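You operate a simulated robot arm through the tools that you are given. There is no shell and no other tool. Be economical: measure what you need, move in short steps, check, and stop when the job is done.

You run a simulated robot arm. Do the job below in one go: nothing can be reset, and whatever is moved stays where it is left.

## Task
Empty the argon line, switch the welder off, then set 70 amps and wire speed 3.
Fine: at the panel of the tall welder cart; its cylinder valve is closed already: keep the argon test button down till the line is empty, while the welder is still on.

It is judged by the outcome, as a careful person would: the job done as asked, and still so three seconds after it is handed in. It fails if anything else is knocked over, pushed out of place, dropped, spilled or broken.

## Robot
A 7-joint arm with a two-finger parallel gripper, fixed in place. Base frame: the origin is at the foot of the arm, x ahead of it, y to its left, z up. Lengths are in mm, angles in degrees, forces in N, time in s.
With the tool pointing down near the work surface it reaches from about 120 to 640 mm from the base axis. Its first joint turns from -66.0 to 66.0 degrees. Payload 2.4 kg.
Tool frame: the origin (TCP) lies between the finger pads and is the grasp point; the fingertips stand 30 mm ahead of it; z points along the fingers, y is the line along which they close. Largest opening 94 mm; finger width 28, thickness 10; the body of the gripper, 50 by 96 mm, starts 55 mm behind the TCP.
Orientation is that of the tool frame in the base frame, as [roll, pitch, yaw] about the fixed x, y, z axes, in that order (R = Rz(yaw) Ry(pitch) Rx(roll)). With the fingers straight down and closing along the base's y, the tool's x points along the base's -x, its y along +y and its z along -z.

## Interface
- The arm moves only by the tool arm_command. Its argument "moves" is a list of rows, each an object of numbers (a shift or turn left out is 0, a gripper value left out holds the last): "x", "y", "z": the shift along the tool's x, y, z in units of 25 mm (1.0 is 25 mm); "wx", "wy", "wz": the turn, a rotation vector about the tool's x, y, z in units of 6 degrees (1.0 is 6 degrees); "claw": the closure in counts, from 0 (fully open) to 255 (shut). In form: [{"x": .., "y": .., "z": .., "wx": .., "wy": .., "wz": .., "claw": ..}, ...]. A call has 1 to 12 rows; each row shifts and turns the commanded pose from where the row before left it, along the tool's axes as they then stand. A call with a number of a shift or a turn outside -1 to 1 is refused whole. Each row takes 0.2 s and may step no farther than 50 mm and 8.6 degrees from the row before; otherwise, or with a gripper value out of range, the whole call is refused. Where a pose cannot be reached the arm comes as near as it can. A force on the tool above 40 N (or 10 N above the force at the start of the call, whichever is more), or a blocked arm, ends the call early, and 0.2 s more pass. Each finger travels about 153 mm/s and halts on what it meets, pressing with about 29 N; the grip force reading is that of the motor and also rises with nothing between the fingers. The clock runs only during rows and for 0.2 s after the last one: add rows that do not move to give the fingers time. It gives the time, the measured TCP pose, the force on the tool (base axes), the opening and the grip force at its end, in the units of the frame above (readings bear some noise).
- Cameras (640 x 400 px; columns grow to the right, rows downward): "scene" is fixed at [28.9, 468.3, 1438.1]; the picture's right is [-0.82, -0.57, 0.00], its down [-0.36, 0.51, -0.78] and it looks along [0.45, -0.64, -0.62] (base axes); focal length 359 px, centre (320, 200). "wrist" rides on the gripper at [76, 14, -102] in the tool frame; the picture's right is [-0.18, 0.98, 0.00], its down [-0.75, -0.14, -0.64] and it looks along [-0.63, -0.12, 0.77] (tool axes); focal length 243 px, centre (320, 200).
- capture(camera): a new picture of that camera. The clock stands still meanwhile.
- probe_pixels(camera, pixels): for up to 12 pixels [column, row] of the newest picture of that camera ("zoom" is the newest enlarged one), the place [x, y, z] in the base frame of the surface seen there, good to about 2 mm. The clock stands still meanwhile.
- inspect(camera, box): a new picture of the part [left, top, right, bottom] of that camera's present view, enlarged. The clock stands still meanwhile.
- close_job(): hands the job in; it is judged then, once.

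Go step by step. Measure first, check grasps and placings, and put right what went wrong. The budget is 80 turns and 38 pictures, counting those below and the enlarged ones. Unless the task says otherwise, let go and move clear before handing in, and close with one line.

The tools are called as name(argument=value, ...) on one line, values as JSON. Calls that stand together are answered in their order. arm_command: Moves the arm, as the interface text tells. Its arguments: {"type":"object","properties":{"moves":{"type":"array"}},"required":["moves"]} The other tools are called the same way: capture (camera) takes a picture; probe_pixels (camera, pixels) gives the place of the surface under pixels of a picture; inspect (camera, box) takes an enlarged picture of a part of a camera's view; close_job () hands the job in.

At the start:

```text
clock: 0.0
ee_pos: [309.3, -93.8, 1085.1]
tcp_rot: [180.0, -0.1, 180.0]
wrist_force: [-0.3, 0.1, 0.3]
grip_width: 94.2
grasp_force: 0.0
```

scene: 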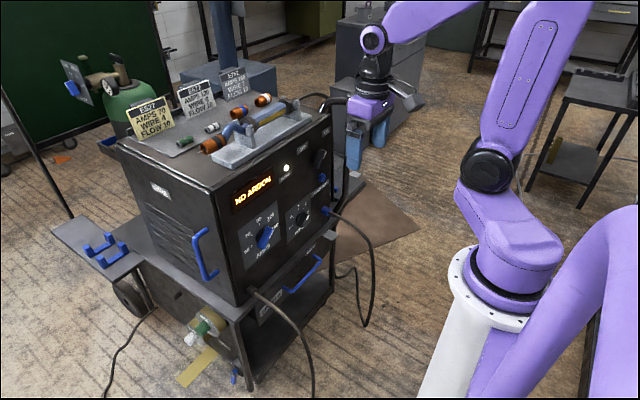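
wrist: 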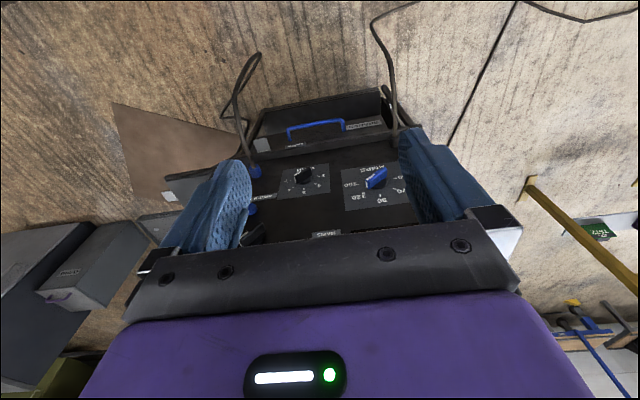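

The scene picture shows the welder panel around pixels (230-335, 130-290), with a lit display, two dials and switches. I'll zoom in to read it.

inspect(camera="scene", box=[220, 120, 350, 300])

inspect(camera="scene", box=[230, 170, 342, 240])

```text
2.22 times, centred on (285, 210) of scene
```

zoom: 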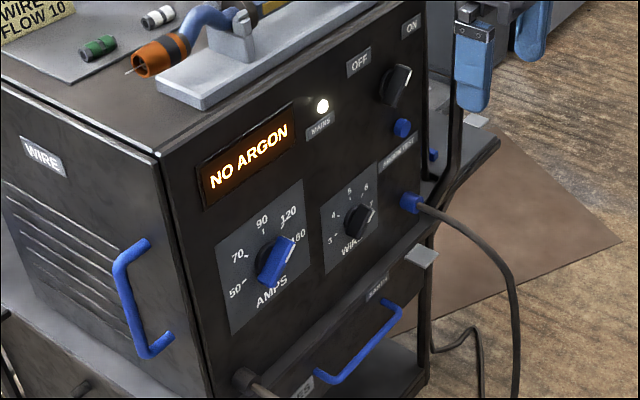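

```text
5.71 times, centred on (286, 205) of scene
```

zoom: 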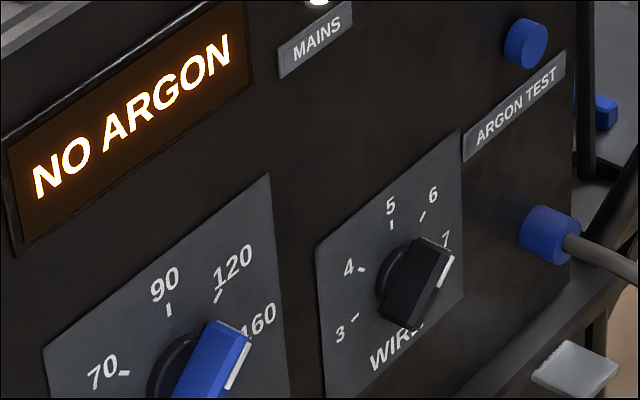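

The zoom shows the argon test button at zoom (525,42), amps knob at about (215,355) with its white mark toward 160, and wire knob at (415,285) with its mark toward 7. I'll probe these places.

probe_pixels(camera="zoom", pixels=[[527, 45], [515, 110], [300, 45], [390, 210], [362, 269], [355, 317], [425, 215], [430, 270], [447, 255], [217, 350], [243, 355], [169, 310]])

inspect(camera="scene", box=[275, 120, 347, 165])

inspect(camera="scene", box=[230, 195, 310, 265])

```text
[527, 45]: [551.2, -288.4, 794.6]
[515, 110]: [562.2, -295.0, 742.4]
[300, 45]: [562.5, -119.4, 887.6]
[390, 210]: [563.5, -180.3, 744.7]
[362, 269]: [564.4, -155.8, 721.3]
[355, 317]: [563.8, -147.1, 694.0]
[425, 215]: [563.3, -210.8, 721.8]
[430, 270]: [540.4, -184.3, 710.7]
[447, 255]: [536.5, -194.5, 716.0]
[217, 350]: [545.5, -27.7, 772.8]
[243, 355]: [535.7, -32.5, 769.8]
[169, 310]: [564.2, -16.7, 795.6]
```

```text
8.89 times, centred on (311, 142) of scene
```

zoom: 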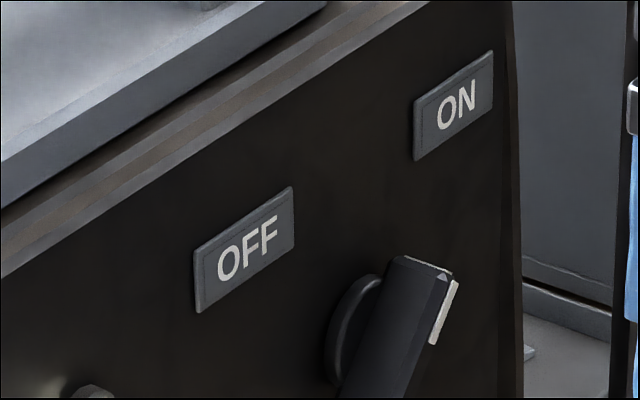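

```text
5.71 times, centred on (270, 230) of scene
```

zoom: 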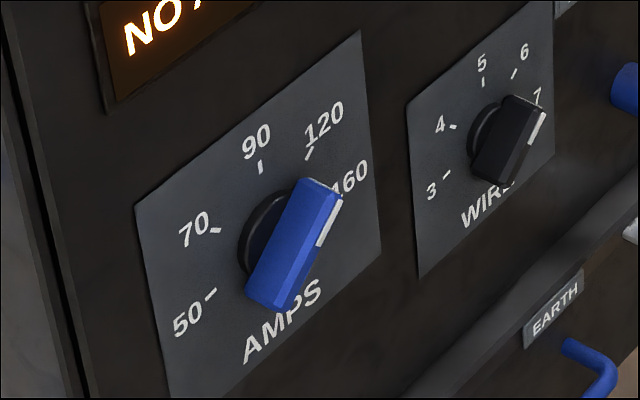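

The panel plane is x≈564, facing the base. I'll probe the amps ticks and knob, then the wire knob's ends.

probe_pixels(camera="zoom", pixels=[[215, 231], [211, 294], [261, 167], [309, 154], [310, 190], [270, 290], [333, 222], [322, 240], [515, 110], [492, 170], [448, 176], [515, 72]])

inspect(camera="scene", box=[300, 140, 348, 190])

```text
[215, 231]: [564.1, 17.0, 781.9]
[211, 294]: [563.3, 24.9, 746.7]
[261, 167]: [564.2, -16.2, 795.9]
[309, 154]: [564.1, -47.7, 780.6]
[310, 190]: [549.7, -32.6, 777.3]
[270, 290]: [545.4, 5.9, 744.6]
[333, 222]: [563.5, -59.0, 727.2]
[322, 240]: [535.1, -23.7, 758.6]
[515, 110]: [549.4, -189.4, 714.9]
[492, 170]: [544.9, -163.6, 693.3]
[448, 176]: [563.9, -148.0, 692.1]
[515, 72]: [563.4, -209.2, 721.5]
```

```text
8.00 times, centred on (324, 165) of scene
```

zoom: 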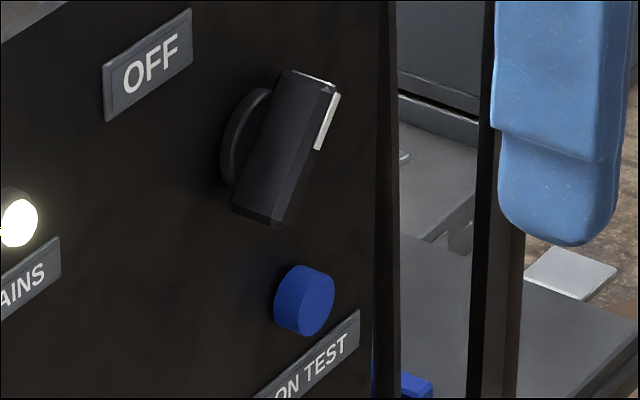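

The amps knob's centre comes out near (y -15.5, z 755), its pointer at 120; the wire knob's near (-183, 698), pointer around 6. Now I'll probe the switch, the button and the surroundings.

probe_pixels(camera="zoom", pixels=[[150, 60], [290, 110], [260, 200], [275, 155], [325, 115], [305, 300], [285, 300], [320, 275], [225, 150], [340, 340], [300, 85], [270, 215]])

probe_pixels(camera="scene", pixels=[[326, 209], [340, 219], [368, 240], [372, 290], [300, 272], [318, 257], [287, 292], [250, 293], [265, 300], [329, 234], [208, 275], [320, 100]])

```text
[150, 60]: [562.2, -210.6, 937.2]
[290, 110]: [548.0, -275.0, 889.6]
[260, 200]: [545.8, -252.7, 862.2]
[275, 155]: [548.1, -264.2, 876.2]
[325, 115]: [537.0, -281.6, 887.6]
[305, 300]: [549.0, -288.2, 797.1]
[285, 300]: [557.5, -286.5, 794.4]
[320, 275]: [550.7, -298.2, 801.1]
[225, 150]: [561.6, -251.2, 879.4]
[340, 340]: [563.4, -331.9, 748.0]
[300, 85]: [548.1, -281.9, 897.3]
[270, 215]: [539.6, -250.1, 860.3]
```

```text
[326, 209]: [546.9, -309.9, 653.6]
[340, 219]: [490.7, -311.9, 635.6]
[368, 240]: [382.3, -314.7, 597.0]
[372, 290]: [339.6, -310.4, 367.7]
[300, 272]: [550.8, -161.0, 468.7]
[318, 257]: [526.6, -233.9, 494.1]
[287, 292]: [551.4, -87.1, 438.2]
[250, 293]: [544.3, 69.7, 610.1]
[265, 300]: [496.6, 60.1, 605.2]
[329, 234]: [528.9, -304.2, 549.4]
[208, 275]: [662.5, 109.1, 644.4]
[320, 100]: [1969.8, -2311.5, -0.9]
```

Button face is at about (549, -291, 797) and the switch centre at about (-267, 877), pointing to ON. I'll first turn the tool to point at the panel with closed fingers.

arm_command(moves=[{"wy": -1, "claw": 255}, {"wy": -1}, {"wy": -1}, {"wy": -1}, {"wy": -1}, {"wy": -1}, {"wy": -1}, {"wy": -1}, {"wy": -1}, {"wy": -1}, {"wy": -1}, {"wy": -1}])

arm_command(moves=[{"wy": -1}, {"wy": -1}, {"wy": -1}, {"x": 0.5}, {}])

```text
clock: 2.6
ee_pos: [360.5, 24.7, 1166.7]
tcp_rot: [179.9, 71.9, 179.9]
wrist_force: [-0.5, -0.1, -0.5]
grip_width: 0.1
grasp_force: 28.7
out of reach, approached as far as the arm can: row 5, 6, 7, 8, 9, 10, 11, 12
```

```text
clock: 3.8
ee_pos: [378.3, 48.4, 1165.9]
tcp_rot: [-135.2, 89.9, -135.3]
wrist_force: [0.7, -0.4, 0.0]
grip_width: 0.0
grasp_force: 29.2
out of reach, approached as far as the arm can: row 1, 2, 3, 4
```

The arm could not reach that height with the tool level; the orientation is now right. I'll move the command down and forward into reach.

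arm_command(moves=[{"x": 1, "z": 1}, {"x": 1, "z": 1}, {"x": 1, "z": 1}, {"x": 1, "z": 1}, {"x": 1}, {"x": 1}, {"x": 1}, {}, {}])

```text
clock: 5.8
ee_pos: [505.0, 83.0, 1023.7]
tcp_rot: [-105.5, 89.7, -105.5]
wrist_force: [0.1, 0.2, 0.5]
grip_width: 0.4
grasp_force: 28.6
out of reach, approached as far as the arm can: row 4, 5, 6, 7
```

The pose is drifting toward +y (83) against the request; I'll look at the arm's posture before going on.

capture(camera="scene")

```text
30 pictures are left
```

scene: 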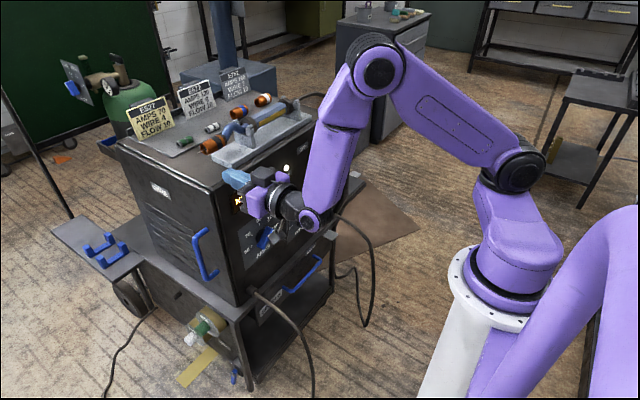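

The gripper is clear in front of the cart's top edge, with the elbow up. I'll back off a bit, go down and over to the button side.

arm_command(moves=[{"z": -1, "x": 1}, {"z": -1, "x": 1}, {"x": 1, "y": -1}, {"x": 1, "y": -1}, {"y": -1, "x": 1}, {"y": -1, "x": 1}, {"y": -1, "x": 1}, {"y": -1, "x": 1}, {"y": -1}, {"y": -1}, {}])

```text
clock: 7.1
ee_pos: [534.4, 101.0, 953.1]
tcp_rot: [-37.9, 88.9, -38.0]
wrist_force: [-37.7, -7.0, 14.8]
grip_width: 0.0
grasp_force: 28.8
out of reach, approached as far as the arm can: row 1, 2, 3, 4, 5, 6
stopped in row 6: the force on the tool passed its limit (the readings are from after the stop); the commanded pose is now the measured one
```

The fingertips touched near the cart's top edge (force -38 N in x), so the arm is being held by a joint limit. I'll back straight off and tilt the tool a little downwards.

arm_command(moves=[{"z": -0.5}, {"z": -1}, {}])

capture(camera="scene")

```text
clock: 7.9
ee_pos: [513.3, 116.2, 958.0]
tcp_rot: [-54.5, 89.0, -54.7]
wrist_force: [-0.6, 0.3, 0.7]
grip_width: 0.3
grasp_force: 29.2
out of reach, approached as far as the arm can: row 1, 2
```

```text
29 pictures are left
```

scene: 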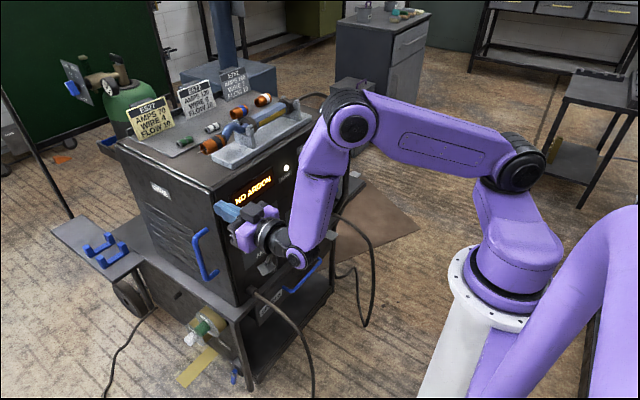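

The tool is clear of the panel (tips at pixel (225,210)), but the elbow has swung to the right. I'll tilt the tool back down in free space and then move over to y ≈ -200.

arm_command(moves=[{"wy": 1, "z": -0.5}, {"wy": 1, "z": -0.5}, {"wy": 1, "z": -0.5}, {"wy": 1, "z": -0.5}, {"wy": 1}, {"wy": 1}, {"wy": 1}, {}])

```text
clock: 9.7
ee_pos: [462.2, 116.7, 965.5]
tcp_rot: [-179.2, 48.5, -179.5]
wrist_force: [0.9, -0.5, -0.1]
grip_width: 0.0
grasp_force: 28.9
```

In reach again, pitch 48°. Moving over to y ≈ -185, slightly back.

arm_command(moves=[{"y": -1, "x": 0.13, "z": -0.15}, {"y": -1, "x": 0.13, "z": -0.15}, {"y": -1, "x": 0.13, "z": -0.15}, {"y": -1, "x": 0.13, "z": -0.15}, {"y": -1, "x": 0.13, "z": -0.15}, {"y": -1, "x": 0.13, "z": -0.15}, {"y": -1, "x": 0.13, "z": -0.15}, {"y": -1, "x": 0.13, "z": -0.15}, {"y": -1, "x": 0.13, "z": -0.15}, {"y": -1, "x": 0.13, "z": -0.15}, {"y": -1, "x": 0.13, "z": -0.15}, {"y": -1, "x": 0.13, "z": -0.15}])

```text
clock: 12.3
ee_pos: [416.4, -86.6, 1011.2]
tcp_rot: [-178.6, 48.5, -179.5]
wrist_force: [0.4, -0.4, 0.1]
grip_width: 0.0
grasp_force: 29.0
out of reach, approached as far as the arm can: row 7, 8, 9, 10, 11, 12
```

It stalls again around y = -87 and is drifting up, so the arm's posture seems wound up. I'll tilt to straight down to unwind, and look.

arm_command(moves=[{"wy": 1}, {"wy": 1}, {"wy": 1}, {"wy": 1}, {"wy": 1}, {"wy": 1}, {"wy": 1}, {"wy": 1}, {}])

capture(camera="scene")

```text
clock: 14.3
ee_pos: [405.9, -94.6, 1008.4]
tcp_rot: [-179.6, 14.6, -179.8]
wrist_force: [-0.3, 0.0, -0.5]
grip_width: 0.0
grasp_force: 29.4
out of reach, approached as far as the arm can: row 4, 5, 6, 7, 8
```

```text
28 pictures are left
```

scene: 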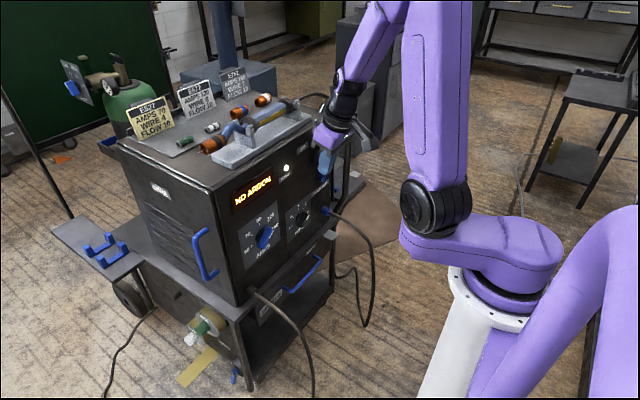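

Joint 1 has rotated toward +y, which explains the odd reach. I'll finish turning the tool down and shift back toward the start pose so that the arm unwinds.

arm_command(moves=[{"wy": 1}, {"wy": 1}, {"wy": 0.4}, {"x": 1, "y": -0.5}, {"x": 1, "y": -1}, {"x": 1, "y": -1}, {"y": -1}, {"y": -1}, {}])

```text
clock: 16.3
ee_pos: [333.1, -206.4, 992.1]
tcp_rot: [-179.4, 12.1, -179.7]
wrist_force: [-0.5, -0.3, -1.5]
grip_width: 0.0
grasp_force: 28.5
out of reach, approached as far as the arm can: row 1, 2
```

Now reachable again. I'll go lower in front of the panel, then re-level the tool gradually with small checks.

arm_command(moves=[{"z": 1}, {"z": 1}, {"z": 1}, {"z": 1}, {"z": 0.5}, {}])

arm_command(moves=[{"wy": -1}, {"wy": -1}, {"wy": -1}, {"wy": -1}, {"wy": -1}, {}])

```text
clock: 17.7
ee_pos: [357.6, -207.3, 882.6]
tcp_rot: [-179.5, 12.1, -179.7]
wrist_force: [0.0, 0.6, 0.1]
grip_width: 0.3
grasp_force: 29.2
```

```text
clock: 19.1
ee_pos: [356.6, -207.6, 882.4]
tcp_rot: [-179.2, 42.2, -179.5]
wrist_force: [0.2, -0.3, 0.0]
grip_width: 0.0
grasp_force: 29.3
```

Works here. Continue tilting.

arm_command(moves=[{"wy": -1, "z": 0.5}, {"wy": -1, "z": 0.5}, {"wy": -1, "z": 0.5}, {"wy": -1, "z": 0.5}, {}])

```text
clock: 20.3
ee_pos: [395.2, -207.1, 852.3]
tcp_rot: [-178.7, 66.1, -178.7]
wrist_force: [1.0, 0.3, 0.2]
grip_width: 0.0
grasp_force: 29.1
```

arm_command(moves=[{"wy": -1, "z": 0.5}, {"wy": -1, "z": 0.5}, {"wy": -1, "z": 0.3}, {"wy": -1}, {}])

capture(camera="wrist")

capture(camera="scene")

```text
clock: 21.5
ee_pos: [424.9, -208.0, 842.5]
tcp_rot: [-63.8, 89.5, -63.8]
wrist_force: [0.4, -0.1, 0.0]
grip_width: 0.1
grasp_force: 29.5
```

```text
27 pictures are left
```

wrist: 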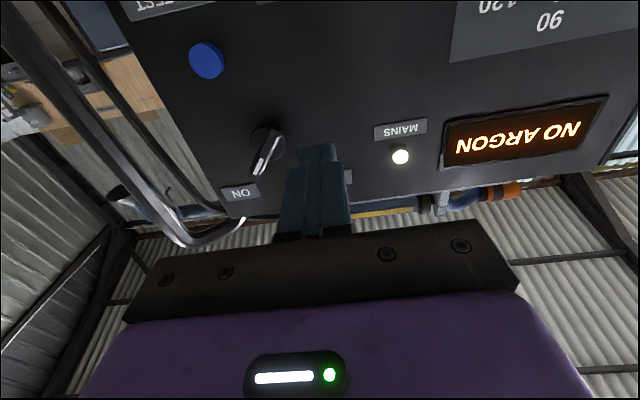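

```text
26 pictures are left
```

scene: 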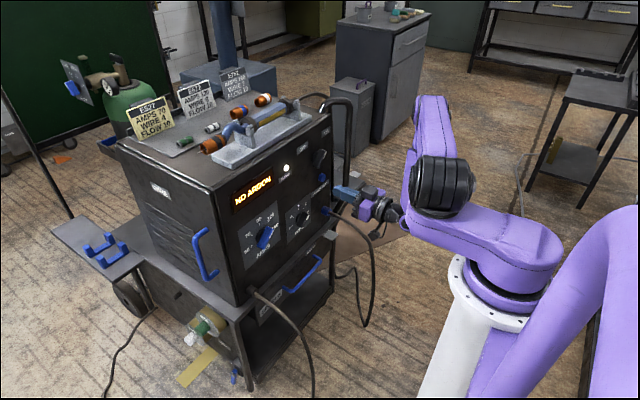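

The tool is level and the wrist view shows the button at (207,60) and the switch at (267,150). Now lining up in front of the button.

arm_command(moves=[{"y": -0.83, "x": 0.45}, {"y": -0.83, "x": 0.45}, {"y": -0.83, "x": 0.45}, {"y": -0.83, "x": 0.45}, {"z": 1}, {"z": 1}, {"z": 0.8}, {}])

inspect(camera="scene", box=[280, 120, 400, 240])

```text
clock: 23.3
ee_pos: [497.5, -291.2, 796.6]
tcp_rot: [-72.6, 89.6, -72.5]
wrist_force: [0.4, 0.0, -1.0]
grip_width: 0.2
grasp_force: 29.2
```

```text
3.33 times, centred on (340, 180) of scene
```

zoom: 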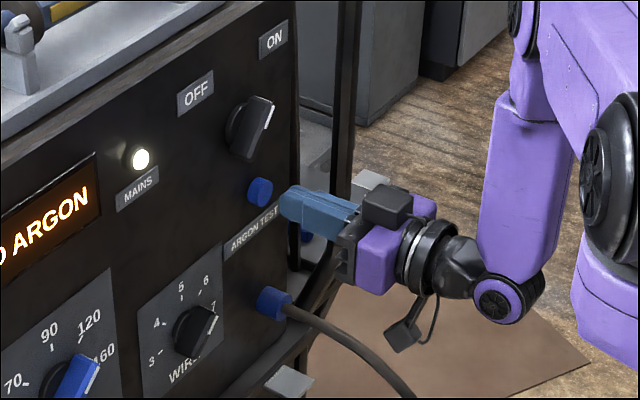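

The fingertips (zoom (285,205)) are right in front of the button (260,192). Now pressing in small steps.

arm_command(moves=[{"z": 0.7}, {"z": 0.2}, {"z": 0.1}, {}])

inspect(camera="scene", box=[50, 30, 350, 220])

```text
clock: 24.3
ee_pos: [521.1, -292.3, 797.5]
tcp_rot: [-74.6, 89.6, -74.5]
wrist_force: [-0.9, 0.6, -0.1]
grip_width: 0.0
grasp_force: 28.9
```

```text
2.11 times, centred on (200, 125) of scene
```

zoom: 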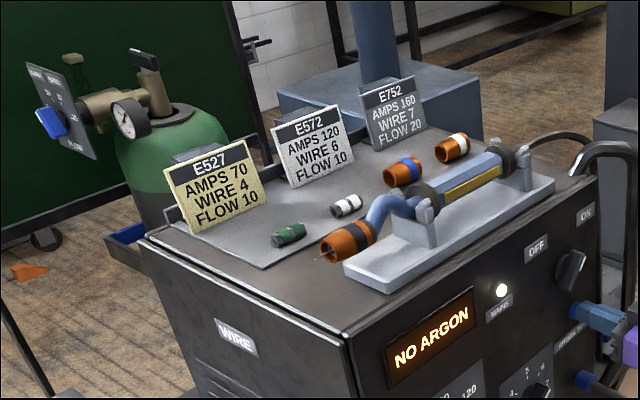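

No clear contact force yet at tip x=551. Pressing a bit further, a few millimetres at a time.

arm_command(moves=[{"z": 0.12}, {"z": 0.12}, {}])

inspect(camera="scene", box=[90, 60, 150, 110])

inspect(camera="scene", box=[225, 120, 355, 230])

```text
clock: 25.1
ee_pos: [526.3, -291.1, 796.8]
tcp_rot: [-75.1, 89.5, -75.1]
wrist_force: [-3.3, -0.3, -1.4]
grip_width: 0.1
grasp_force: 28.7
```

```text
8.00 times, centred on (120, 85) of scene
```

zoom: 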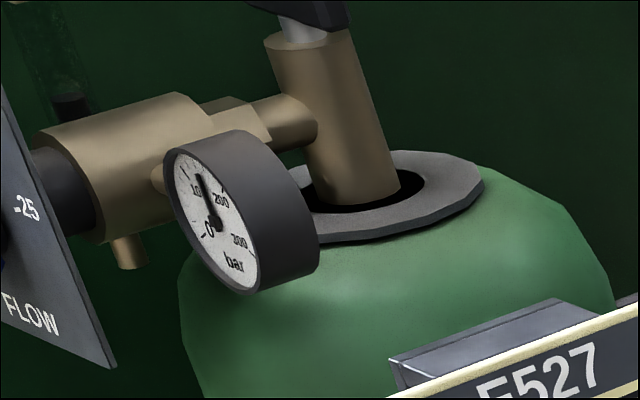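

```text
3.64 times, centred on (290, 175) of scene
```

zoom: 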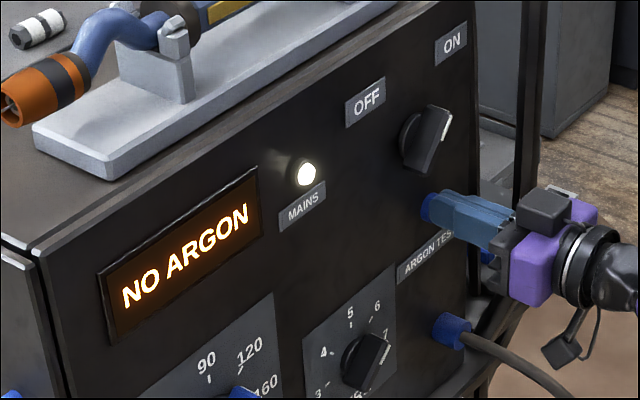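

The regulator gauge shows about 150 bar (needle up at zoom (205,190)); that is what must drop. Force is 3 N, so the button is starting to go in; I'll press deeper and hold.

arm_command(moves=[{"z": 0.1}, {"z": 0.1}, {}, {}, {}, {}, {}, {}, {}, {}])

inspect(camera="scene", box=[90, 60, 150, 110])

```text
clock: 25.8
ee_pos: [528.4, -292.0, 797.0]
tcp_rot: [-24.8, 89.7, -24.9]
wrist_force: [-18.9, 4.8, 5.5]
grip_width: 0.0
grasp_force: 28.3
stopped in row 3: the force on the tool passed its limit (the readings are from after the stop); the commanded pose is now the measured one
```

```text
8.00 times, centred on (120, 85) of scene
```

zoom: 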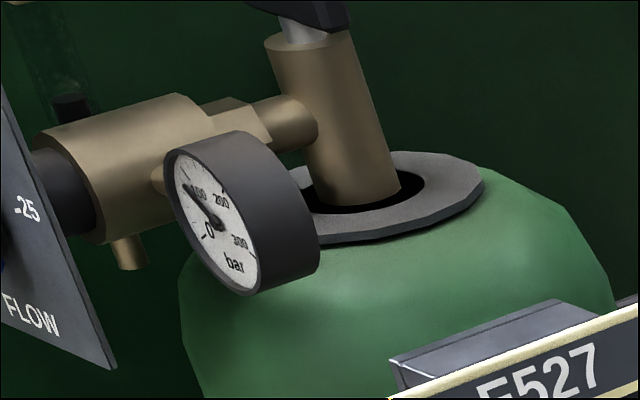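

The needle has dropped below 100, so the button works at this depth (19 N). I'll hold it here.

arm_command(moves=[{}, {}, {}, {}, {}, {}, {}, {}, {}, {}, {}, {}])

inspect(camera="scene", box=[90, 60, 150, 110])

```text
clock: 28.4
ee_pos: [528.3, -292.6, 796.0]
tcp_rot: [-53.0, 89.7, -53.1]
wrist_force: [-31.8, 2.2, 1.4]
grip_width: 0.0
grasp_force: 29.2
```

```text
8.00 times, centred on (120, 85) of scene
```

zoom: 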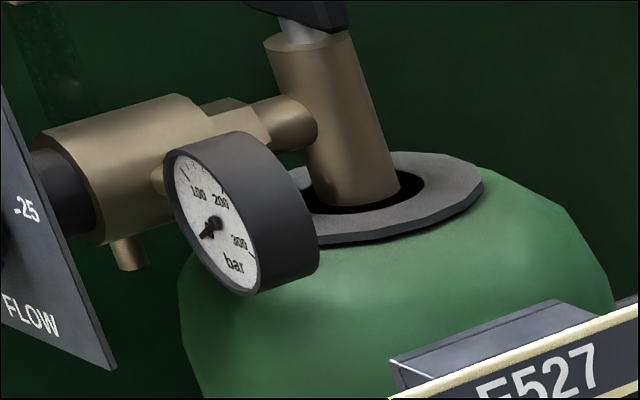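

The needle is now down at 0. I'll hold a little longer to be sure, and compare.

arm_command(moves=[{}, {}, {}, {}, {}, {}, {}, {}, {}, {}, {}, {}])

inspect(camera="scene", box=[90, 60, 150, 110])

```text
clock: 31.0
ee_pos: [528.7, -292.6, 796.3]
tcp_rot: [-50.3, 89.6, -50.3]
wrist_force: [-32.9, 0.3, -2.6]
grip_width: 0.0
grasp_force: 29.2
```

```text
8.00 times, centred on (120, 85) of scene
```

zoom: 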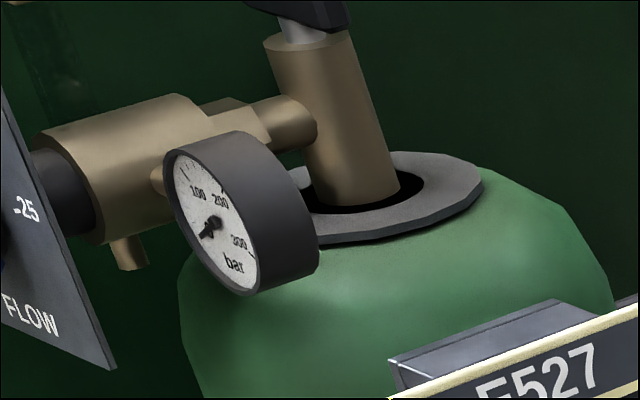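

The line is empty (needle steady at 0). I'll back off, partly open the fingers, and take a close look at the switch to get its centre and angle.

arm_command(moves=[{"z": -1}, {"z": -1}, {"z": -0.6, "claw": 100}, {}])

inspect(camera="scene", box=[302, 138, 338, 188])

```text
clock: 32.0
ee_pos: [465.3, -291.2, 797.4]
tcp_rot: [-50.6, 89.6, -50.7]
wrist_force: [0.2, 0.4, -0.3]
grip_width: 57.1
grasp_force: 0.0
```

```text
8.00 times, centred on (320, 163) of scene
```

zoom: 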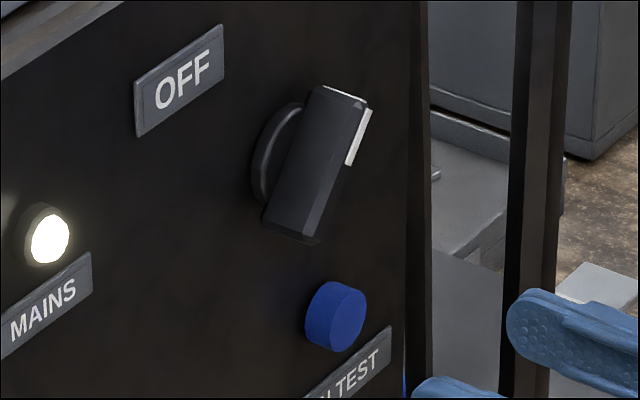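

Probing the switch bar's side face, bottom end and white mark.

probe_pixels(camera="zoom", pixels=[[318, 95], [272, 215], [345, 110], [300, 228], [362, 118], [352, 155], [340, 160], [320, 215], [330, 150], [295, 150], [312, 238], [345, 95]])

```text
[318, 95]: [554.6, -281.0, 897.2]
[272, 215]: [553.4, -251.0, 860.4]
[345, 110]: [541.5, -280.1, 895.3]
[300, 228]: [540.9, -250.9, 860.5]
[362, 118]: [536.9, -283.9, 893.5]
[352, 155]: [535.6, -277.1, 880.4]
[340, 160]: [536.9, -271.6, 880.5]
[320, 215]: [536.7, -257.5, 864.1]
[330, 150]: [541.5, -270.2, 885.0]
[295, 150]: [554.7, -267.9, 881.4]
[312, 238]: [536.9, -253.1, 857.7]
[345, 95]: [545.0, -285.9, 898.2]
```

The switch bar lies at about -40° from upright, centred near (-270, 875), front at x≈537. I'll line up in front with the fingers across the bar.

arm_command(moves=[{"x": -1, "y": 0.28}, {"x": -1, "y": 0.28}, {"x": -1, "y": 0.28}, {"x": -0.1, "wz": 1}, {"wz": 1}, {"wz": 1}, {"wz": 1}, {"wz": 1}, {"wz": 1}, {"wz": 0.67}, {}])

inspect(camera="scene", box=[290, 110, 380, 190])

```text
clock: 34.4
ee_pos: [464.9, -270.0, 874.4]
tcp_rot: [89.6, 50.1, 89.7]
wrist_force: [-1.0, 0.2, 0.1]
grip_width: 57.3
grasp_force: 0.0
```

```text
5.00 times, centred on (335, 150) of scene
```

zoom: 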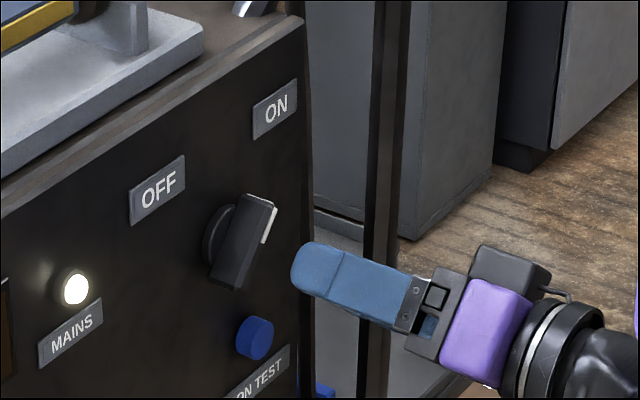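

Orientation is right (tool x along the bar). Advancing over the bar and gripping.

arm_command(moves=[{"z": 1}, {"z": 0.7}, {"z": 0.5}, {}, {"claw": 255}, {}, {}, {}])

inspect(camera="scene", box=[290, 110, 380, 190])

```text
clock: 36.2
ee_pos: [520.7, -270.1, 873.7]
tcp_rot: [89.7, 50.3, 89.6]
wrist_force: [6.0, -1.1, -1.9]
grip_width: 13.1
grasp_force: 44.7
```

```text
5.00 times, centred on (335, 150) of scene
```

zoom: 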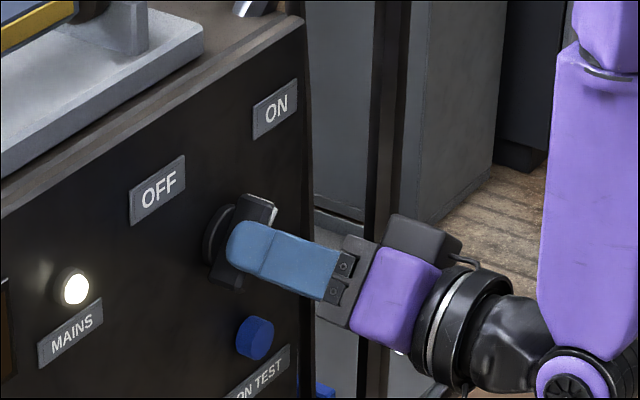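

Gripped cleanly (13 mm, low side forces). Turning counter-clockwise toward OFF.

arm_command(moves=[{"wz": -0.8}, {"wz": -0.8}, {"wz": -0.8}, {"wz": -0.8}, {"wz": -0.8}, {"wz": -0.8}, {"wz": -0.8}, {"wz": -0.8}, {"wz": -0.8}, {"wz": -0.8}, {}])

inspect(camera="scene", box=[230, 110, 380, 210])

```text
clock: 38.6
ee_pos: [520.2, -270.1, 873.6]
tcp_rot: [-88.8, 81.7, -88.8]
wrist_force: [34.7, -2.8, -8.4]
grip_width: 13.4
grasp_force: 44.7
```

```text
4.00 times, centred on (305, 160) of scene
```

zoom: 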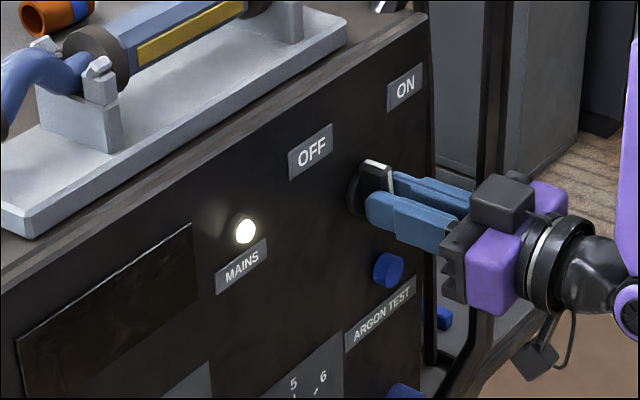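

The display is off already with the bar just past upright; a 35 N axial pull has built up, so I'll ease forward slightly, and keep turning to the OFF label.

arm_command(moves=[{"z": 0.08}, {"wz": -0.8}, {"wz": -0.8}, {"wz": -0.8}, {}])

```text
clock: 39.8
ee_pos: [520.1, -268.9, 875.8]
tcp_rot: [-89.5, 67.4, -89.5]
wrist_force: [-21.1, 12.7, 4.2]
grip_width: 13.4
grasp_force: 45.0
```

arm_command(moves=[{"wz": -0.8, "z": -0.04}, {"wz": -0.8}, {"wz": -0.8}, {"wz": -0.5}, {}])

inspect(camera="scene", box=[230, 110, 380, 210])

```text
clock: 41.0
ee_pos: [520.8, -270.4, 874.4]
tcp_rot: [-89.7, 49.9, -89.6]
wrist_force: [-11.1, 10.7, 11.3]
grip_width: 13.6
grasp_force: 44.8
```

```text
4.00 times, centred on (305, 160) of scene
```

zoom: 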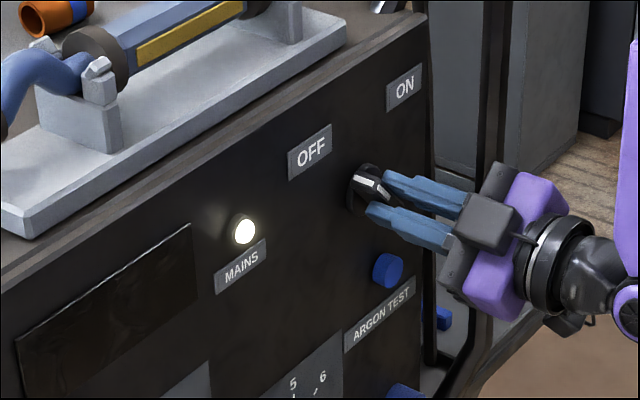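

The bar now mirrors its ON angle, pointing to OFF. Releasing, backing off, and checking the switch and amps knob.

arm_command(moves=[{"claw": 100}, {}, {"z": -1}, {"z": -1}, {"z": -0.5}, {}])

inspect(camera="scene", box=[285, 120, 345, 170])

inspect(camera="scene", box=[235, 200, 315, 260])

```text
clock: 42.4
ee_pos: [457.7, -270.1, 873.9]
tcp_rot: [-89.7, 50.0, -89.9]
wrist_force: [-0.4, -0.4, 0.3]
grip_width: 57.1
grasp_force: 0.1
```

```text
8.00 times, centred on (315, 145) of scene
```

zoom: 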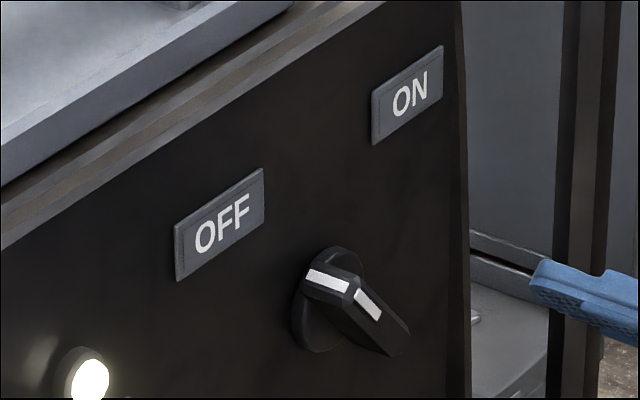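

```text
6.67 times, centred on (275, 230) of scene
```

zoom: 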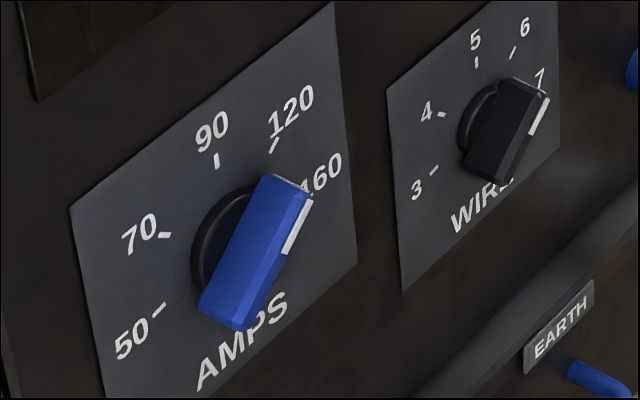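

Switch sits at OFF. Now probing both knobs' bars and ticks for centres and angles.

probe_pixels(camera="zoom", pixels=[[262, 185], [205, 305], [285, 195], [235, 318], [305, 205], [288, 250], [509, 85], [467, 170], [525, 92], [490, 172], [544, 105], [532, 132]])

probe_pixels(camera="zoom", pixels=[[216, 160], [166, 235], [160, 310], [274, 145], [476, 62], [441, 114], [435, 169], [513, 52], [250, 322], [275, 275], [500, 180], [517, 150]])

```text
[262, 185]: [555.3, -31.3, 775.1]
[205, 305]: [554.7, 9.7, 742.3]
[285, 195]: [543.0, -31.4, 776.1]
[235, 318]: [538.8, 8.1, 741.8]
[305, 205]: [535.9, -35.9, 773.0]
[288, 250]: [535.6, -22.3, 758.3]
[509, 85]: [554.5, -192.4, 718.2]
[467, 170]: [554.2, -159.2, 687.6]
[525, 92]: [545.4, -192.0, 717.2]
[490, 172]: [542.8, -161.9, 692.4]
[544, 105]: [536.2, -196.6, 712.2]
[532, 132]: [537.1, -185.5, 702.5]
```

```text
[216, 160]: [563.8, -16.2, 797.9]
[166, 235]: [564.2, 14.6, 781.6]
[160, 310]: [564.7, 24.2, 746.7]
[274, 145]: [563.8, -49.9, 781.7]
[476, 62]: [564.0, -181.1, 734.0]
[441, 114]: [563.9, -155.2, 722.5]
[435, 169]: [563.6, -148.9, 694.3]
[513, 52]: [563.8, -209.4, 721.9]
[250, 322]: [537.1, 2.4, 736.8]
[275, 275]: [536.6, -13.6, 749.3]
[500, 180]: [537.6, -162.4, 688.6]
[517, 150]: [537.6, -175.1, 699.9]
```

Amps knob: centre ≈ (-16, 755), now -51° (120), target 70 at +51°. Wire knob: centre ≈ (-181, 699), now about -50° (6), target 3 at +100°. Turning the tool upright, then moving over to the amps knob.

arm_command(moves=[{"wz": 1, "z": -0.3}, {"wz": 1}, {"wz": 1}, {"wz": 1}, {"wz": 1}, {"wz": 1}, {"wz": 0.67}, {}])

arm_command(moves=[{"y": 1, "x": 0.48}, {"y": 1, "x": 0.48}, {"y": 1, "x": 0.48}, {"y": 1, "x": 0.48}, {"y": 1, "x": 0.48}, {"y": 1, "x": 0.48}, {"y": 1, "x": 0.48}, {"y": 1, "x": 0.48}, {"y": 1, "x": 0.48}, {"y": 1, "x": 0.44}, {"y": 0.16}, {}])

```text
clock: 44.2
ee_pos: [450.0, -269.9, 872.9]
tcp_rot: [18.5, 89.8, 18.5]
wrist_force: [-0.9, 0.2, 0.1]
grip_width: 56.9
grasp_force: 0.1
```

```text
clock: 46.8
ee_pos: [449.5, -15.8, 754.4]
tcp_rot: [-4.4, 89.9, -4.4]
wrist_force: [0.1, 0.5, -0.1]
grip_width: 57.0
grasp_force: 0.0
```

Right on position. Rotating +51° to lie along the amps bar and advancing.

arm_command(moves=[{"wz": 1}, {"wz": 1}, {"wz": 1}, {"wz": 1}, {"wz": 1}, {"wz": 1}, {"wz": 1}, {"wz": 1}, {"wz": 0.5}, {"z": 1}, {}])

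inspect(camera="scene", box=[225, 180, 345, 270])

```text
clock: 49.2
ee_pos: [476.5, -17.6, 756.0]
tcp_rot: [89.6, 38.9, 89.8]
wrist_force: [-1.2, 0.0, -0.2]
grip_width: 57.4
grasp_force: 0.1
```

```text
4.44 times, centred on (285, 225) of scene
```

zoom: 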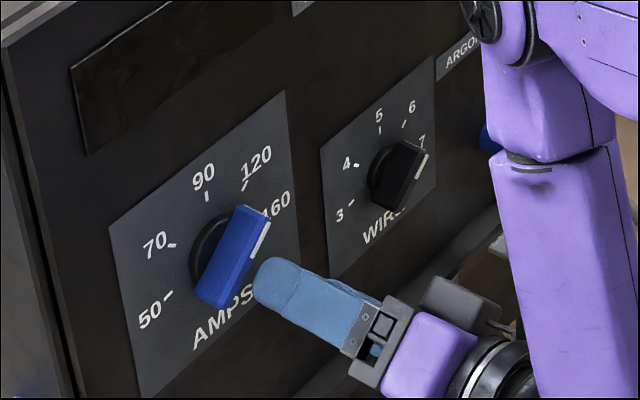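

Aligned with the bar. Advancing and gripping.

arm_command(moves=[{"z": 1}, {"z": 0.76}, {}, {"claw": 255}, {}, {}, {}])

```text
clock: 50.8
ee_pos: [520.8, -15.7, 755.5]
tcp_rot: [89.5, 39.0, 89.7]
wrist_force: [2.5, 3.6, 8.1]
grip_width: 13.3
grasp_force: 44.5
```

Gripped at 13.3 mm. Turning toward 70, half of the way first.

arm_command(moves=[{"wz": -0.8}, {"wz": -0.8}, {"wz": -0.8}, {"wz": -0.8}, {"wz": -0.8}, {"wz": -0.8}, {"wz": -0.8}, {"wz": -0.8}, {"wz": -0.8}, {}])

```text
clock: 53.0
ee_pos: [520.8, -15.7, 755.3]
tcp_rot: [87.7, 82.3, 87.8]
wrist_force: [36.0, 14.7, 3.5]
grip_width: 13.5
grasp_force: 45.0
```

arm_command(moves=[{"z": 0.05}, {"wz": -0.8}, {"wz": -0.8}, {"wz": -0.8}, {}])

```text
clock: 54.2
ee_pos: [521.9, -16.1, 755.5]
tcp_rot: [-86.4, 83.3, -86.1]
wrist_force: [6.0, 17.4, 23.1]
grip_width: 13.6
grasp_force: 45.0
```

arm_command(moves=[{"x": -0.04, "y": 0.03}, {"wz": -0.8}, {"wz": -0.8}, {"wz": -0.8}, {"wz": -0.8}, {}])

```text
clock: 55.6
ee_pos: [521.7, -14.8, 755.7]
tcp_rot: [-89.8, 64.1, -89.7]
wrist_force: [19.5, 14.3, -1.1]
grip_width: 13.4
grasp_force: 44.9
```

arm_command(moves=[{"wz": -0.8}, {"wz": -0.8}, {"wz": -0.8}, {"wz": -0.8}, {"wz": -0.8}, {"wz": -0.2}, {}])

inspect(camera="scene", box=[225, 180, 345, 270])

```text
clock: 57.2
ee_pos: [520.2, -14.1, 754.7]
tcp_rot: [-89.9, 39.0, -89.7]
wrist_force: [24.0, 19.7, -6.6]
grip_width: 13.4
grasp_force: 44.7
```

```text
4.44 times, centred on (285, 225) of scene
```

zoom: 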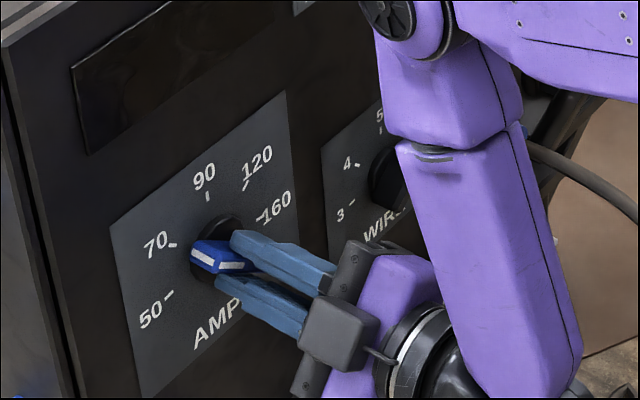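

The pointer end faces the 70 tick. Releasing and backing straight off to check.

arm_command(moves=[{"claw": 100}, {}, {"z": -1}, {"z": -1}, {"z": -0.7}, {}])

inspect(camera="scene", box=[230, 195, 310, 265])

```text
clock: 58.6
ee_pos: [453.7, -14.8, 756.4]
tcp_rot: [-89.7, 38.9, -89.8]
wrist_force: [0.6, 0.3, 0.2]
grip_width: 57.3
grasp_force: 0.0
```

```text
5.71 times, centred on (270, 230) of scene
```

zoom: 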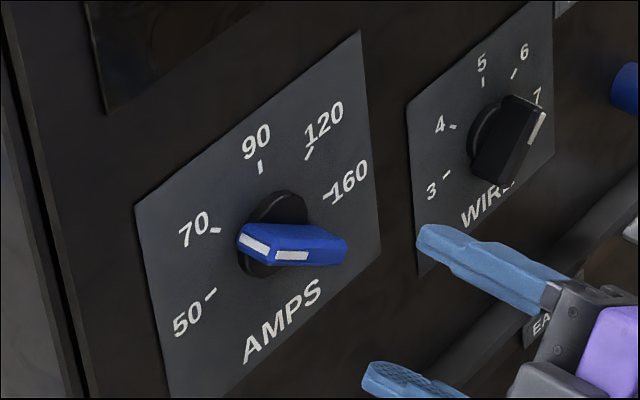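

Looks set at 70. Verifying the bar's direction by probing its front strip and far end.

probe_pixels(camera="zoom", pixels=[[278, 256], [306, 255], [245, 242], [266, 248], [280, 233], [330, 232], [342, 242], [275, 230], [320, 230], [290, 262], [335, 258], [255, 238]])

```text
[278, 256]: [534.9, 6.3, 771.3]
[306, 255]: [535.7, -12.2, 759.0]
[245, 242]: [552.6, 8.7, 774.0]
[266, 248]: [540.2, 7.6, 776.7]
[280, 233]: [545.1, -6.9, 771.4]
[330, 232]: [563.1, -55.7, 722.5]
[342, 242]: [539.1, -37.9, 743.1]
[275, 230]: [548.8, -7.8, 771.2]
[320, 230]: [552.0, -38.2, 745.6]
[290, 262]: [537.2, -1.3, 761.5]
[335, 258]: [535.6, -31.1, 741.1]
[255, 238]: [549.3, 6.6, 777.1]
```

The amps bar lies at about +51°, on 70. Now upright the tool and move to the wire knob.

arm_command(moves=[{"wz": 1}, {"wz": 1}, {"wz": 1}, {"wz": 1}, {"wz": 1}, {"wz": 1}, {"wz": 1}, {"wz": 1}, {"wz": 0.5}, {}])

arm_command(moves=[{"y": -1, "x": 0.33}, {"y": -1, "x": 0.33}, {"y": -1, "x": 0.33}, {"y": -1, "x": 0.33}, {"y": -1, "x": 0.33}, {"y": -1, "x": 0.33}, {"y": -0.66, "x": 0.3}, {}])

```text
clock: 60.8
ee_pos: [453.5, -15.2, 756.8]
tcp_rot: [15.9, 89.8, 15.9]
wrist_force: [0.0, -0.9, -0.7]
grip_width: 57.2
grasp_force: 0.0
```

```text
clock: 62.6
ee_pos: [452.9, -183.5, 699.8]
tcp_rot: [-4.3, 89.8, -4.3]
wrist_force: [0.9, 0.4, -0.3]
grip_width: 57.1
grasp_force: 0.1
```

arm_command(moves=[{"y": 0.06, "wz": 1}, {"wz": 1}, {"wz": 1}, {"wz": 1}, {"wz": 1}, {"wz": 1}, {"wz": 1}, {"wz": 1}, {"wz": 0.2}, {"z": 1}, {}])

inspect(camera="scene", box=[265, 180, 385, 270])

```text
clock: 65.0
ee_pos: [477.9, -180.2, 699.6]
tcp_rot: [89.8, 40.7, 89.8]
wrist_force: [-0.1, 0.2, 0.3]
grip_width: 57.2
grasp_force: 0.0
```

```text
4.44 times, centred on (325, 225) of scene
```

zoom: 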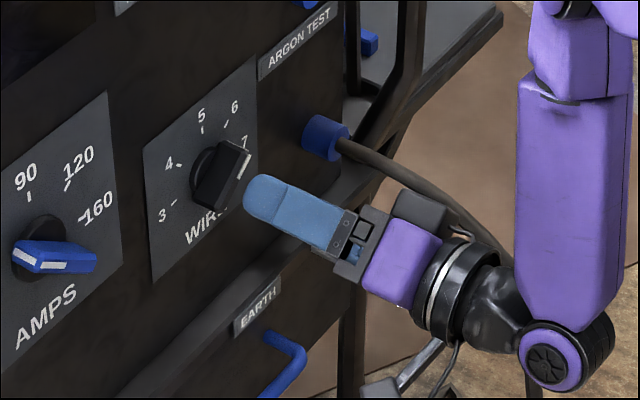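

Aligned. Advancing and gripping the wire knob.

arm_command(moves=[{"z": 1}, {"z": 0.72}, {}, {"claw": 255}, {}, {}, {}])

```text
clock: 66.6
ee_pos: [523.3, -178.9, 700.5]
tcp_rot: [89.5, 40.8, 89.9]
wrist_force: [1.9, 5.4, 5.8]
grip_width: 13.3
grasp_force: 45.2
```

arm_command(moves=[{"wz": -0.8}, {"wz": -0.8}, {"wz": -0.8}, {"wz": -0.8}, {"wz": -0.8}, {"wz": -0.8}, {}])

```text
clock: 68.2
ee_pos: [522.4, -180.1, 699.3]
tcp_rot: [89.4, 69.7, 89.5]
wrist_force: [25.4, 4.8, 1.0]
grip_width: 13.4
grasp_force: 45.4
```

arm_command(moves=[{"z": 0.03}, {"wz": -0.8}, {"wz": -0.8}, {"wz": -0.8}, {"wz": -0.8}, {"wz": -0.8}, {"wz": -0.8}, {}])

```text
clock: 70.0
ee_pos: [522.2, -179.9, 699.8]
tcp_rot: [-88.6, 81.4, -88.6]
wrist_force: [12.7, 5.4, -2.0]
grip_width: 13.4
grasp_force: 45.2
```

arm_command(moves=[{"wz": -0.8}, {"wz": -0.8}, {"wz": -0.8}, {"wz": -0.8}, {"wz": -0.8}, {"wz": -0.8}, {"wz": -0.8}, {}])

```text
clock: 71.8
ee_pos: [522.0, -180.4, 699.0]
tcp_rot: [-89.9, 47.9, -89.9]
wrist_force: [9.3, 6.8, -2.9]
grip_width: 13.6
grasp_force: 45.1
```

Turning well with low forces (now +42°). Continuing toward 3.

arm_command(moves=[{"wz": -0.8}, {"wz": -0.8}, {"wz": -0.8}, {"wz": -0.8}, {"wz": -0.8}, {"wz": -0.8}, {}])

```text
clock: 73.4
ee_pos: [523.2, -179.7, 699.2]
tcp_rot: [-89.8, 19.1, -89.8]
wrist_force: [23.2, 7.2, -9.2]
grip_width: 13.5
grasp_force: 44.5
```

arm_command(moves=[{"z": 0.03}, {"wz": -0.8}, {"wz": -0.8}, {"wz": -0.8}, {"wz": -0.8}, {"wz": -0.8}, {"wz": -0.9}, {}])

inspect(camera="scene", box=[265, 180, 385, 270])

```text
clock: 75.2
ee_pos: [522.3, -180.0, 700.0]
tcp_rot: [-89.8, -10.3, -90.1]
wrist_force: [8.3, 5.6, -2.1]
grip_width: 13.2
grasp_force: 45.6
```

```text
4.44 times, centred on (325, 225) of scene
```

zoom: 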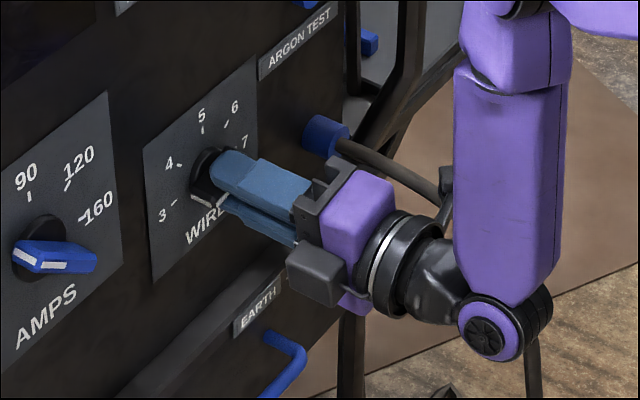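

The knob has reached +100°, toward the 3 tick. Releasing, backing off and checking.

arm_command(moves=[{"claw": 100}, {}, {"z": -1}, {"z": -1}, {"z": -1}, {}])

inspect(camera="scene", box=[240, 185, 330, 265])

```text
clock: 76.6
ee_pos: [447.2, -180.3, 698.1]
tcp_rot: [-89.8, -10.3, -90.1]
wrist_force: [-0.5, 1.1, -0.2]
grip_width: 57.2
grasp_force: 0.0
```

```text
5.00 times, centred on (285, 225) of scene
```

zoom: 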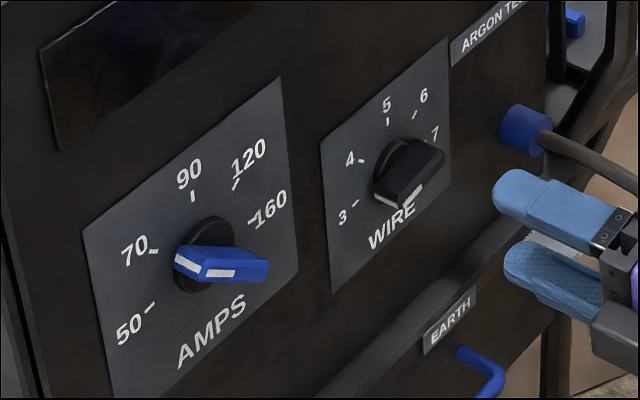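

The wire pointer end is at (385,198), toward 3. Probing to confirm the angle.

probe_pixels(camera="zoom", pixels=[[402, 203], [418, 190], [378, 192], [394, 202], [357, 203], [440, 157], [440, 165], [395, 180], [425, 150], [385, 170], [410, 180], [430, 170]])

capture(camera="scene")

```text
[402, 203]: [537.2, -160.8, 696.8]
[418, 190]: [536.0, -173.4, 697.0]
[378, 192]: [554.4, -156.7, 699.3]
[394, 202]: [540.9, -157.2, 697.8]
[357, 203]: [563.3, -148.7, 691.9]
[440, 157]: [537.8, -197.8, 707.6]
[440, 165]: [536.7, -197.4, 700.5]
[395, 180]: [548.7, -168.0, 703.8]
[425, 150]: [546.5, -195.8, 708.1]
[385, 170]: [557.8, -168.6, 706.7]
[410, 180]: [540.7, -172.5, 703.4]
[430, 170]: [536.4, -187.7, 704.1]
```

```text
5 pictures are left
```

scene: 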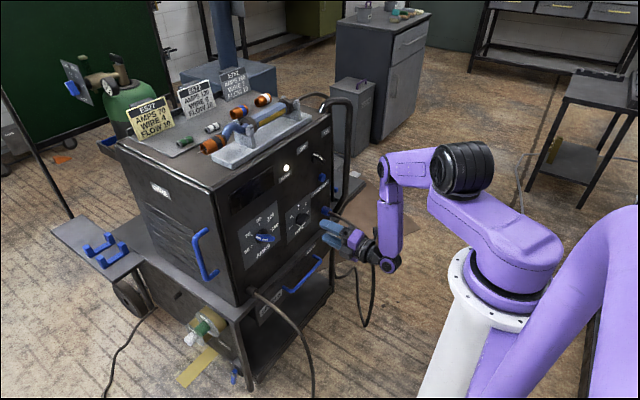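

The wire bar lies at about +99° (3 tick at +100°), amps is on 70, the switch is at OFF, the display is dark and nothing else has moved. The gripper is open and clear, so I'm handing in.

close_job()

```text
The job is handed in.
```

The argon line is empty (gauge at 0), the welder is switched off, and the dials are set to 70 amps and wire speed 3. Early on, the closed fingertips bumped the top edge of the welder's front at about 38 N. Nothing moved in the pictures taken afterwards.
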